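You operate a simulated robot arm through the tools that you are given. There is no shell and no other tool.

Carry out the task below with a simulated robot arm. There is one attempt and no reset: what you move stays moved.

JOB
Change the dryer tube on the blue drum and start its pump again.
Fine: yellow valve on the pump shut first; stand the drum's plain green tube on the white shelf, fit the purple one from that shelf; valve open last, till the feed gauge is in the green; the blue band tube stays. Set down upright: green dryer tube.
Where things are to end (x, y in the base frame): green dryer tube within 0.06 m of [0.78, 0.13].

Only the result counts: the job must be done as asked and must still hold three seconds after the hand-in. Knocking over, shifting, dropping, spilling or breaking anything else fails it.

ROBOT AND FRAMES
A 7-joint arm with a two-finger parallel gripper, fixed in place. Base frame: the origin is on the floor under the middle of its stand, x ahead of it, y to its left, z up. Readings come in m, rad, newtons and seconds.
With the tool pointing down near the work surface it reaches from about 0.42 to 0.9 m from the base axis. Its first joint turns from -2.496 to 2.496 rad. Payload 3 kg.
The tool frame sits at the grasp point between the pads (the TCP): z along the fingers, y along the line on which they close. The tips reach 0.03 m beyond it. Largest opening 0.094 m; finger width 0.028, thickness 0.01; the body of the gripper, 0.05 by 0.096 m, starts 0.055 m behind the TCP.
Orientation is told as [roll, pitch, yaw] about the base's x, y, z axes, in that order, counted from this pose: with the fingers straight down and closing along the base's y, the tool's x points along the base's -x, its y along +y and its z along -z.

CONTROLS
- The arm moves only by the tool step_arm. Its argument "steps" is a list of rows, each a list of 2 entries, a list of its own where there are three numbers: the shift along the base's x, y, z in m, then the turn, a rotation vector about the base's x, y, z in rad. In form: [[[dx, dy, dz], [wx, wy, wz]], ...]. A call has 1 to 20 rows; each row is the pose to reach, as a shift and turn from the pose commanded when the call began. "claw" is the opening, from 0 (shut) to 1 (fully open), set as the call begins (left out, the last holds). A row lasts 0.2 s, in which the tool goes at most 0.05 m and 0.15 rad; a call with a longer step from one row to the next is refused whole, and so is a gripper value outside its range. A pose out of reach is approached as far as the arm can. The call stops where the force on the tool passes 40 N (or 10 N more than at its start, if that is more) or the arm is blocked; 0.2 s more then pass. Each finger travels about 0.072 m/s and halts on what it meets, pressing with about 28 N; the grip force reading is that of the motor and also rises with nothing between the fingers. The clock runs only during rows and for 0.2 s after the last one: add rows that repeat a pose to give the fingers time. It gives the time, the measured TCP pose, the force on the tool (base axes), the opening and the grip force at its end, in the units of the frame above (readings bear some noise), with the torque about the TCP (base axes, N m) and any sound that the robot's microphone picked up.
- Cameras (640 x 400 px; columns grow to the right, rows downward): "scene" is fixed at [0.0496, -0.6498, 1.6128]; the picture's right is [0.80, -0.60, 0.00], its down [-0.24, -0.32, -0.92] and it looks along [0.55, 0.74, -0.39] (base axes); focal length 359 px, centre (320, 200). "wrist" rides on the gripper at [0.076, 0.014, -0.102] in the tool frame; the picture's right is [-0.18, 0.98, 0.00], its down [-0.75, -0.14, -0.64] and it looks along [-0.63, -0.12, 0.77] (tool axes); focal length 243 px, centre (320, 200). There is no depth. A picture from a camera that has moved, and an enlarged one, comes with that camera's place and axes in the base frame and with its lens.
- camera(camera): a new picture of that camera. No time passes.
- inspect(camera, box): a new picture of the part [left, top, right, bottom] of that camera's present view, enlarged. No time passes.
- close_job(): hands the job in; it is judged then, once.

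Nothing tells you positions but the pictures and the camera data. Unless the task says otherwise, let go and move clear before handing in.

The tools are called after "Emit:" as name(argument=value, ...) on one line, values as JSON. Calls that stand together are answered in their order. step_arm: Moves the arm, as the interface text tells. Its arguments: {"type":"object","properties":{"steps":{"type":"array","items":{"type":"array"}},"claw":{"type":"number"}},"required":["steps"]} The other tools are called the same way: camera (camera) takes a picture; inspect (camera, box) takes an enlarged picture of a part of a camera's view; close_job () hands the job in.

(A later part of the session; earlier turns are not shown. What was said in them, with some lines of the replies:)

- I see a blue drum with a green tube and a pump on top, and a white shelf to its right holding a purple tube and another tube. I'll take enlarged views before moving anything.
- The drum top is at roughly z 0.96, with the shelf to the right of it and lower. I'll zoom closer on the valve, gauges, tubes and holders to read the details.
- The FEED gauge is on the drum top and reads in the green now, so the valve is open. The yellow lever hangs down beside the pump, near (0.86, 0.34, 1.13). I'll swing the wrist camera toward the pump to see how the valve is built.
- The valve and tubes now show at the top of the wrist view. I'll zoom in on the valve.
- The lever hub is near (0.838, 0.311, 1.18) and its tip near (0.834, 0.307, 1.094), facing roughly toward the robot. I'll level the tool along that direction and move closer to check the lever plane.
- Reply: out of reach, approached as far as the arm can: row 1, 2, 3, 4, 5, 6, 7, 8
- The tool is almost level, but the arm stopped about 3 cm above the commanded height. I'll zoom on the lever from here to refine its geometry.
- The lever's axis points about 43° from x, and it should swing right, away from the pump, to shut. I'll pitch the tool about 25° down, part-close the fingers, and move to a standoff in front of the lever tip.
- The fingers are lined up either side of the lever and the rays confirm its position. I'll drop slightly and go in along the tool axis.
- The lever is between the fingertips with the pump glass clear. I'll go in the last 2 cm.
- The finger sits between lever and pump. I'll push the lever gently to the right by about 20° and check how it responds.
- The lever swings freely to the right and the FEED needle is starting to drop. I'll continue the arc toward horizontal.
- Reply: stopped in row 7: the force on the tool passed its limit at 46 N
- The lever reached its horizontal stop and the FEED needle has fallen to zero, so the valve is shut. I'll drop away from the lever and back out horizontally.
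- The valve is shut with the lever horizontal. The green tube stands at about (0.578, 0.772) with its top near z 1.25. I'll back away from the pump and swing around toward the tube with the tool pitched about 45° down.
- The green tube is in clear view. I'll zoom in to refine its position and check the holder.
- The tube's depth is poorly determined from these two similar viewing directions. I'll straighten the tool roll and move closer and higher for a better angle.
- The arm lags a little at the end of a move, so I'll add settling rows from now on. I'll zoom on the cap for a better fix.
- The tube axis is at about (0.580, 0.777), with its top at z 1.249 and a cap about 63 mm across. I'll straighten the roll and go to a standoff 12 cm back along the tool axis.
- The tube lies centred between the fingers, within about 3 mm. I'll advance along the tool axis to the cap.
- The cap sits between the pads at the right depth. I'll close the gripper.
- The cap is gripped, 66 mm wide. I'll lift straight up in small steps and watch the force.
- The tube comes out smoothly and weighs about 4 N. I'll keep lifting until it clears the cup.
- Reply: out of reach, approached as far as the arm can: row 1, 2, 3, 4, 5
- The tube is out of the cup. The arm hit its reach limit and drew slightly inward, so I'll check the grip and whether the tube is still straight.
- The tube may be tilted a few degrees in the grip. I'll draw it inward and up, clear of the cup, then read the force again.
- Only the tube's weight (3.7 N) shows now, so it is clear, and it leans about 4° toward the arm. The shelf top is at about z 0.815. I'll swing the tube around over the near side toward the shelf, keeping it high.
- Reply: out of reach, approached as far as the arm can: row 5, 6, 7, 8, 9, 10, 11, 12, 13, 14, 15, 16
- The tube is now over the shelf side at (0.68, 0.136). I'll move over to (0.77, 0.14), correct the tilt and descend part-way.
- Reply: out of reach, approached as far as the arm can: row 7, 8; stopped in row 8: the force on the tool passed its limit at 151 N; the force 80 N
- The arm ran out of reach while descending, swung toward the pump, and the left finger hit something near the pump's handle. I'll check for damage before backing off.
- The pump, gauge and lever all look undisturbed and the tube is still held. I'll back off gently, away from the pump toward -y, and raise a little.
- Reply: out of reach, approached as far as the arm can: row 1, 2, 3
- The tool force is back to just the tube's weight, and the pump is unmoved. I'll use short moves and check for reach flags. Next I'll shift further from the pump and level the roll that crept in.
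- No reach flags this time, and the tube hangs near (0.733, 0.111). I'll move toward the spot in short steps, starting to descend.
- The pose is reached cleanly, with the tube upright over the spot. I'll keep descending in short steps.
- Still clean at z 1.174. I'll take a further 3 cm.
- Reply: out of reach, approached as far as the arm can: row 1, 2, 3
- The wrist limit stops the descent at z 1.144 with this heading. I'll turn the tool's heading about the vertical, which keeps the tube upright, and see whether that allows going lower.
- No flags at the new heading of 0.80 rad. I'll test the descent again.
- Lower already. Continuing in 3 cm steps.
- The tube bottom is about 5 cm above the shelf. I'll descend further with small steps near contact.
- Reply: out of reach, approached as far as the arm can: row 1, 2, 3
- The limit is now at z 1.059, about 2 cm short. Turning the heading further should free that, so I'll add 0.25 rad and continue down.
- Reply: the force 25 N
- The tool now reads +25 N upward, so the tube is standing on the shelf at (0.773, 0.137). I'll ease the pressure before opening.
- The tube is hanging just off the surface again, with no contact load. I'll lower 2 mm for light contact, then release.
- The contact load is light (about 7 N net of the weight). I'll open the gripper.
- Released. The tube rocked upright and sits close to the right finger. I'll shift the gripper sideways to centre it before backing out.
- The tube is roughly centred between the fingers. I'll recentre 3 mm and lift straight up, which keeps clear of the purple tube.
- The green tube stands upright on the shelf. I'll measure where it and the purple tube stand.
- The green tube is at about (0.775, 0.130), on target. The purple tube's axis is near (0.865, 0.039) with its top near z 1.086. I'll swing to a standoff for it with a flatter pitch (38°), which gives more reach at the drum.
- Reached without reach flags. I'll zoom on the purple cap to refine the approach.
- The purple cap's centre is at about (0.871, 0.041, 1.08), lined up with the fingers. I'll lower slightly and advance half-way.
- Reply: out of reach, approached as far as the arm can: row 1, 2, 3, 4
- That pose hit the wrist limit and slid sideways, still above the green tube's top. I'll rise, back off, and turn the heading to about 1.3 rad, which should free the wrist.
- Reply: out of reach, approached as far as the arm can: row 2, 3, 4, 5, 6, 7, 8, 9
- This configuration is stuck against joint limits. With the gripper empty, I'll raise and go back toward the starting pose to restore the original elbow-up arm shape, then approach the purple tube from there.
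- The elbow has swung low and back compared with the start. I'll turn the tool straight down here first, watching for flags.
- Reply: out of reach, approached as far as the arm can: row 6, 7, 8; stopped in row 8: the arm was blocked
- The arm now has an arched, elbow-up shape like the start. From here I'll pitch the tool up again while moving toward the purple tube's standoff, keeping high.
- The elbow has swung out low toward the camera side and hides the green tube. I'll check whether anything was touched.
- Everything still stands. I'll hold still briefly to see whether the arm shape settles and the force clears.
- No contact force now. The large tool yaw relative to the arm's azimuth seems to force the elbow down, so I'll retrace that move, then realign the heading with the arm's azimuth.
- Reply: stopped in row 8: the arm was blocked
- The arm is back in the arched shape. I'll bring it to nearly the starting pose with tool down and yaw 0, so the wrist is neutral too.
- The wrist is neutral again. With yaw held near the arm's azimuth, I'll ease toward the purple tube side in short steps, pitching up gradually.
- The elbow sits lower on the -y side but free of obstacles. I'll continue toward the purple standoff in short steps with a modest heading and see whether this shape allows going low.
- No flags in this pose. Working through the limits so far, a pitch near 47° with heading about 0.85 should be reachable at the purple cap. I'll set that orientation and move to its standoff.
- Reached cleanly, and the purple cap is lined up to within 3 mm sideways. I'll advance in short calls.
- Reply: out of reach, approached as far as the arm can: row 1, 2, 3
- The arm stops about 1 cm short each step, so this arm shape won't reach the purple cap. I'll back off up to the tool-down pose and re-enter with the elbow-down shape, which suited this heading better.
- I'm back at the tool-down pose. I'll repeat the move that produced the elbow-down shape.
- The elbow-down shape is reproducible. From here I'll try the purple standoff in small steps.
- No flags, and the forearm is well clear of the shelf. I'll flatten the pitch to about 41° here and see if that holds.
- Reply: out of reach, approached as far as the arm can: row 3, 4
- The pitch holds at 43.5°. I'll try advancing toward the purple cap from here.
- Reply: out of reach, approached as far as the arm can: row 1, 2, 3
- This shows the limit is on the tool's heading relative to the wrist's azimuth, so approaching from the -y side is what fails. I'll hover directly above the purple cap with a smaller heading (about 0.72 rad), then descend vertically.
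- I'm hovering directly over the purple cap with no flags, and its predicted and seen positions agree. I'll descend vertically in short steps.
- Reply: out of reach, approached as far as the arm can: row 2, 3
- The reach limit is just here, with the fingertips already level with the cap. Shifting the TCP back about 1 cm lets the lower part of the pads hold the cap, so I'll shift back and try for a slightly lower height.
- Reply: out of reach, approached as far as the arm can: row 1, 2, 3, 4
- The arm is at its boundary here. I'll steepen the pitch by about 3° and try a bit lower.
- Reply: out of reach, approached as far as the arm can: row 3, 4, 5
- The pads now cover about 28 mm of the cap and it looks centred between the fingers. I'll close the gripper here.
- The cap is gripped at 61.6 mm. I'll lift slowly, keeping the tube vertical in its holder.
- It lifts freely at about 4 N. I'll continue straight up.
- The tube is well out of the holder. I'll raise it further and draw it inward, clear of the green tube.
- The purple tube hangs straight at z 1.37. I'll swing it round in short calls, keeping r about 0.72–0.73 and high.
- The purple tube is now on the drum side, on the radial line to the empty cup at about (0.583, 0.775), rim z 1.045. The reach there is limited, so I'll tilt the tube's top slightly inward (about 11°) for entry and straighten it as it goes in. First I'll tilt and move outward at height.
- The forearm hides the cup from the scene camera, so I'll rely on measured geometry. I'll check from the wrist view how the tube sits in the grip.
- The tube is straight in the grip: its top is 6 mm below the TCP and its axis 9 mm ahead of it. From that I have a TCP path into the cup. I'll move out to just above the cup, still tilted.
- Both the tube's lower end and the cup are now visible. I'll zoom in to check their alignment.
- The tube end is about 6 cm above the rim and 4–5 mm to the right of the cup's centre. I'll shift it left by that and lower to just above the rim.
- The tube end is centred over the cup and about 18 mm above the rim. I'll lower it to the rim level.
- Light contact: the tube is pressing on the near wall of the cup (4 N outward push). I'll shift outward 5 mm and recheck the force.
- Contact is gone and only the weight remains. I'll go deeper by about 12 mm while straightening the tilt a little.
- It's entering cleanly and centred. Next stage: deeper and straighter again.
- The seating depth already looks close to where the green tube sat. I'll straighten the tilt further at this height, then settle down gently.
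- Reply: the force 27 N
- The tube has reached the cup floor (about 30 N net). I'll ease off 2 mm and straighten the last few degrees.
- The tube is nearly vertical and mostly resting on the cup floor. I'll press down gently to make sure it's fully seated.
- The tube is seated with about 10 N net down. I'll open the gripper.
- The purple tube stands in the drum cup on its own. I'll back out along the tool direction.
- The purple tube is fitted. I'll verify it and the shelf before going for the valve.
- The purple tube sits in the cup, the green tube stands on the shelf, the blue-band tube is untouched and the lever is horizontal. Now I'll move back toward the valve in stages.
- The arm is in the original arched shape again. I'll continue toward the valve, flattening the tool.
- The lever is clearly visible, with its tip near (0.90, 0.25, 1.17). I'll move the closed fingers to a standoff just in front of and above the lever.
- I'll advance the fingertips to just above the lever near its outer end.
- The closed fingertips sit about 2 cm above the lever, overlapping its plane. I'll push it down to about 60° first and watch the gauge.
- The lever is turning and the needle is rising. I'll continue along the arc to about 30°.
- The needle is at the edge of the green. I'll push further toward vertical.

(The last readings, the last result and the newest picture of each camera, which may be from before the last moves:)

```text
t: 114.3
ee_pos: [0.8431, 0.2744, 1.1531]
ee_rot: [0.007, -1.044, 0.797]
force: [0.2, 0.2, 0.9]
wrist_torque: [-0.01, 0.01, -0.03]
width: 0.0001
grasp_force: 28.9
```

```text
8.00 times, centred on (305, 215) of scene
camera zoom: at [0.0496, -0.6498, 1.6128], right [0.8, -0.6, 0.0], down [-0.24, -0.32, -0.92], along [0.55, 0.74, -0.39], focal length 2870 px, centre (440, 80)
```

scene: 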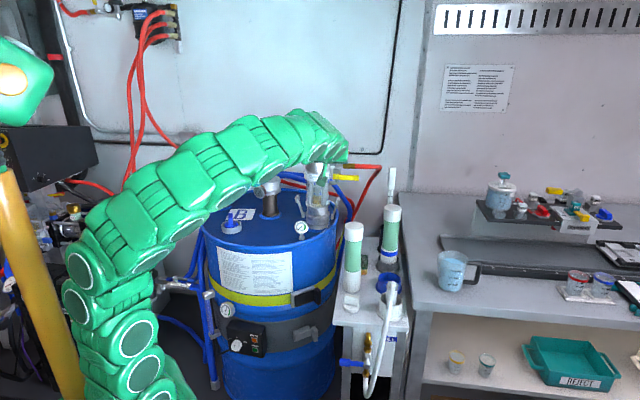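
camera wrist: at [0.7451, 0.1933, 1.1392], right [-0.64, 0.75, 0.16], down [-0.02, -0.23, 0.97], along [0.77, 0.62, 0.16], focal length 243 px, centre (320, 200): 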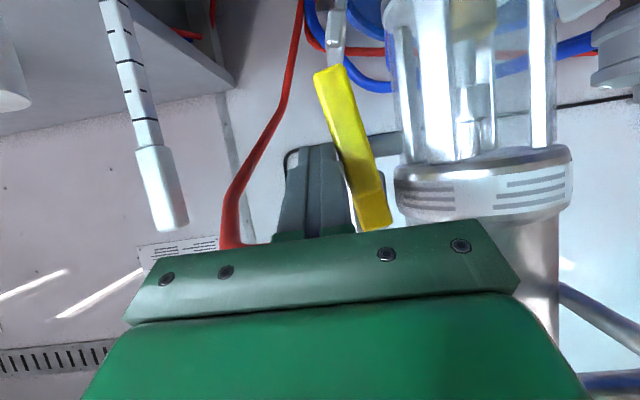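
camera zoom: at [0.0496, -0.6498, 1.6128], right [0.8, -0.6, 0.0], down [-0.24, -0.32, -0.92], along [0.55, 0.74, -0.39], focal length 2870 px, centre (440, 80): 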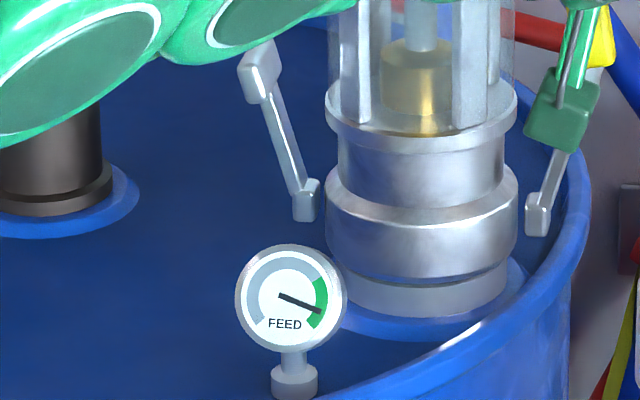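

The FEED needle is now in the green, about where it started. I'll hold still to check that the reading is steady.

Emit:
step_arm(steps=[[[0, 0, 0], [0, 0, 0]], [[0, 0, 0], [0, 0, 0]], [[0, 0, 0], [0, 0, 0]], [[0, 0, 0], [0, 0, 0]], [[0, 0, 0], [0, 0, 0]]])

Emit:
inspect(camera="scene", box=[285, 210, 320, 240])

Emit:
inspect(camera="wrist", box=[260, 40, 440, 240])

```text
t: 115.5
ee_pos: [0.8428, 0.2748, 1.1524]
ee_rot: [0.007, -1.045, 0.798]
force: [-1.1, -0.2, -0.1]
wrist_torque: [0.0, 0.0, 0.03]
width: 0.0
grasp_force: 28.0
```

```text
13.33 times, centred on (302, 225) of scene
camera zoom: at [0.0496, -0.6498, 1.6128], right [0.8, -0.6, 0.0], down [-0.24, -0.32, -0.92], along [0.55, 0.74, -0.39], focal length 4782 px, centre (553, -133)
```

zoom: 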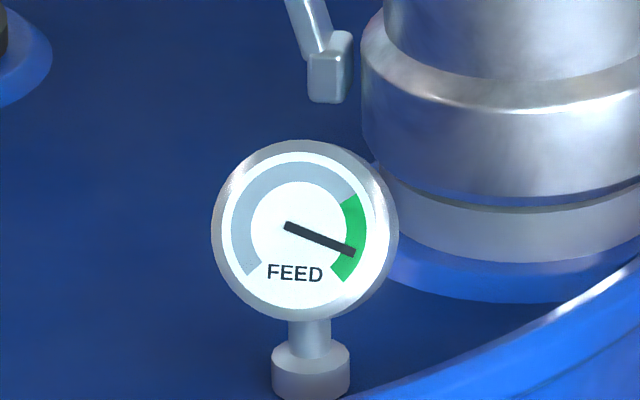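

```text
2.00 times, centred on (350, 140) of wrist
camera zoom: at [0.7451, 0.1933, 1.139], right [-0.64, 0.75, 0.16], down [-0.02, -0.23, 0.97], along [0.77, 0.62, 0.16], focal length 485 px, centre (260, 320)
```

zoom: 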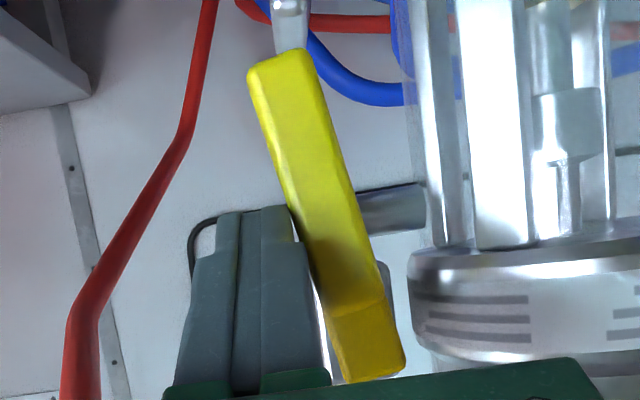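

The reading is steady in the green, the same as at the start, and the lever is nearly vertical. I'll slide the fingers off to the right, away from the lever, then back out.

Emit:
step_arm(steps=[[[0.004, -0.0042, 0], [0, 0, 0]], [[0.0083, -0.0087, 0], [0, 0, 0]], [[-0.008, -0.025, 0.002], [0, 0, 0]], [[-0.035, -0.052, 0.012], [0, 0, 0]], [[-0.065, -0.08, 0.028], [0, 0, 0]], [[-0.095, -0.11, 0.05], [0, 0, 0]], [[-0.12, -0.13, 0.08], [0, 0, 0]], [[-0.12, -0.13, 0.08], [0, 0, 0]]])

Emit:
camera(camera="scene")

Emit:
camera(camera="wrist")

Emit:
inspect(camera="scene", box=[285, 210, 320, 240])

```text
t: 117.3
ee_pos: [0.7238, 0.1435, 1.231]
ee_rot: [0.006, -1.047, 0.798]
force: [-0.6, 0.2, -0.1]
wrist_torque: [0.0, 0.04, 0.01]
width: 0.0001
grasp_force: 27.9
```

```text
taken
```

scene: 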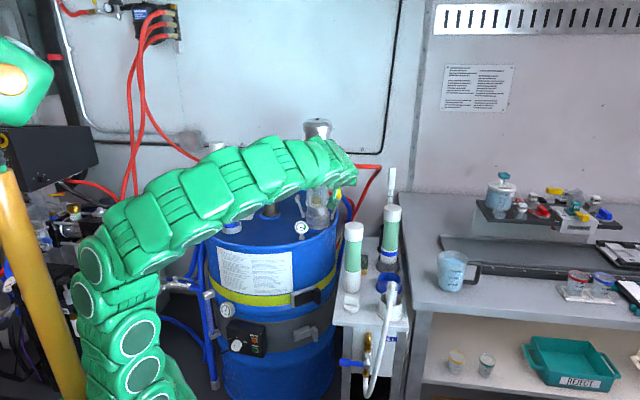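

```text
taken
camera wrist: at [0.6261, 0.0621, 1.2172], right [-0.64, 0.75, 0.16], down [-0.02, -0.23, 0.97], along [0.77, 0.62, 0.16], focal length 243 px, centre (320, 200)
```

wrist: 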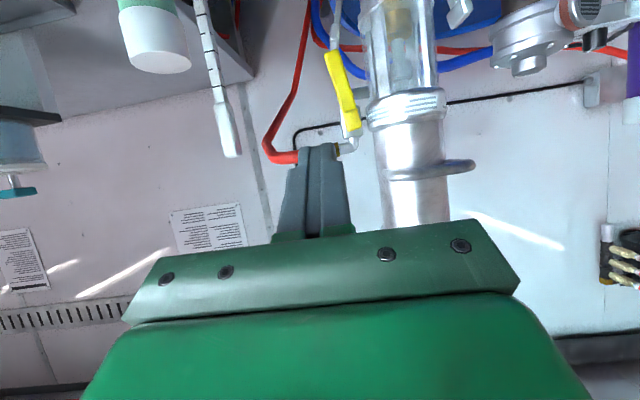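

```text
13.33 times, centred on (302, 225) of scene
camera zoom: at [0.0496, -0.6498, 1.6128], right [0.8, -0.6, 0.0], down [-0.24, -0.32, -0.92], along [0.55, 0.74, -0.39], focal length 4782 px, centre (553, -133)
```

zoom: 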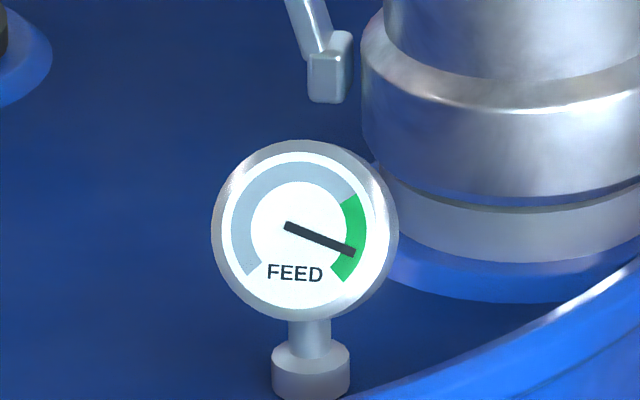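

The gauge stays in the green with the lever down. I'll retreat along the way I came and check the whole scene.

Emit:
step_arm(steps=[[[-0.03, 0.015, 0.025], [-0.025, 0.024, 0.005]], [[-0.06, 0.035, 0.05], [-0.05, 0.048, 0.01]], [[-0.09, 0.06, 0.075], [-0.076, 0.072, 0.015]], [[-0.12, 0.085, 0.095], [-0.102, 0.0955, 0.02]], [[-0.143, 0.11, 0.1], [-0.102, 0.0955, 0.02]], [[-0.143, 0.11, 0.1], [-0.102, 0.0955, 0.02]]])

Emit:
camera(camera="scene")

Emit:
inspect(camera="scene", box=[270, 110, 400, 320])

Emit:
inspect(camera="scene", box=[190, 120, 270, 250])

```text
t: 118.7
ee_pos: [0.5789, 0.2548, 1.331]
ee_rot: [0.006, -0.905, 0.819]
force: [-0.3, -0.3, -0.1]
wrist_torque: [0.01, 0.02, -0.03]
width: 0.0
grasp_force: 27.9
```

```text
taken
```

scene: 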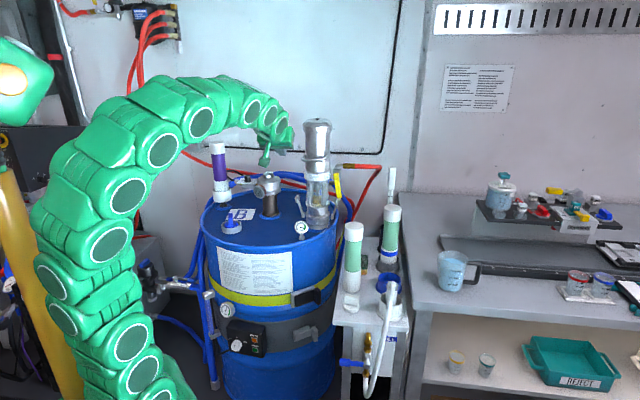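

```text
1.90 times, centred on (335, 215) of scene
camera zoom: at [0.0496, -0.6498, 1.6128], right [0.8, -0.6, 0.0], down [-0.24, -0.32, -0.92], along [0.55, 0.74, -0.39], focal length 683 px, centre (291, 171)
```

zoom: 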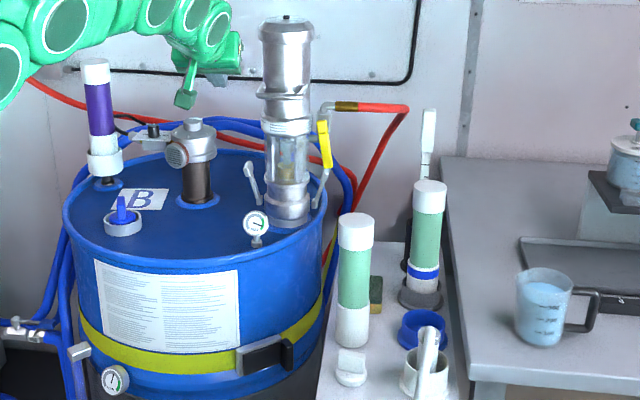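

```text
3.08 times, centred on (230, 185) of scene
camera zoom: at [0.0496, -0.6498, 1.6128], right [0.8, -0.6, 0.0], down [-0.24, -0.32, -0.92], along [0.55, 0.74, -0.39], focal length 1104 px, centre (597, 246)
```

zoom: 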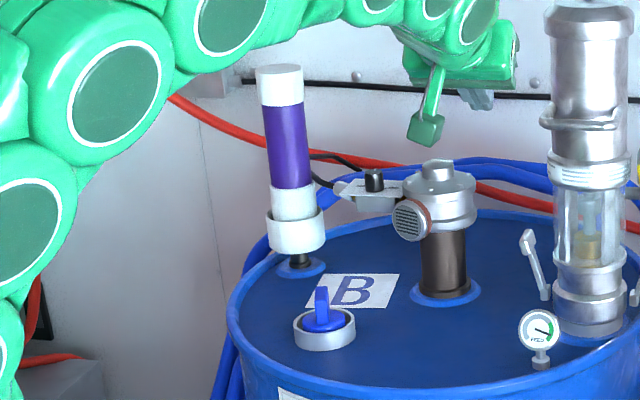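

The final view matches the job. The purple tube is seated in the drum's cup, and the green tube stands upright at about (0.775, 0.130). The blue-band tube hasn't moved, the valve is open with FEED steady in the green, and the arm is clear. Handing in now.

Emit:
close_job()

```text
The job is handed in.
```

The dryer tube on the blue drum is changed and the pump is feeding again. The job is handed in, but I haven't seen the verdict.

- **Valve:** I shut the yellow valve first and the FEED gauge dropped to zero. I opened it again last. FEED is steady in the green, in the same spot as at the start. The lever is a few degrees short of straight down.
- **Green tube:** it stands upright on the white shelf at about (0.775, 0.130), within about 1 cm of the target.
- **Purple tube:** it is seated in the drum's cup at the same height the green one was.
- **Blue band tube:** I didn't touch it, and it stands where it was.

**Hard contact on the pump:** while I was carrying the green tube, the arm ran out of reach and a finger hit the pump, most likely its carrying handle. The force peaked at 151 N. In the pictures afterwards the pump, gauge and lever looked undamaged and in place.
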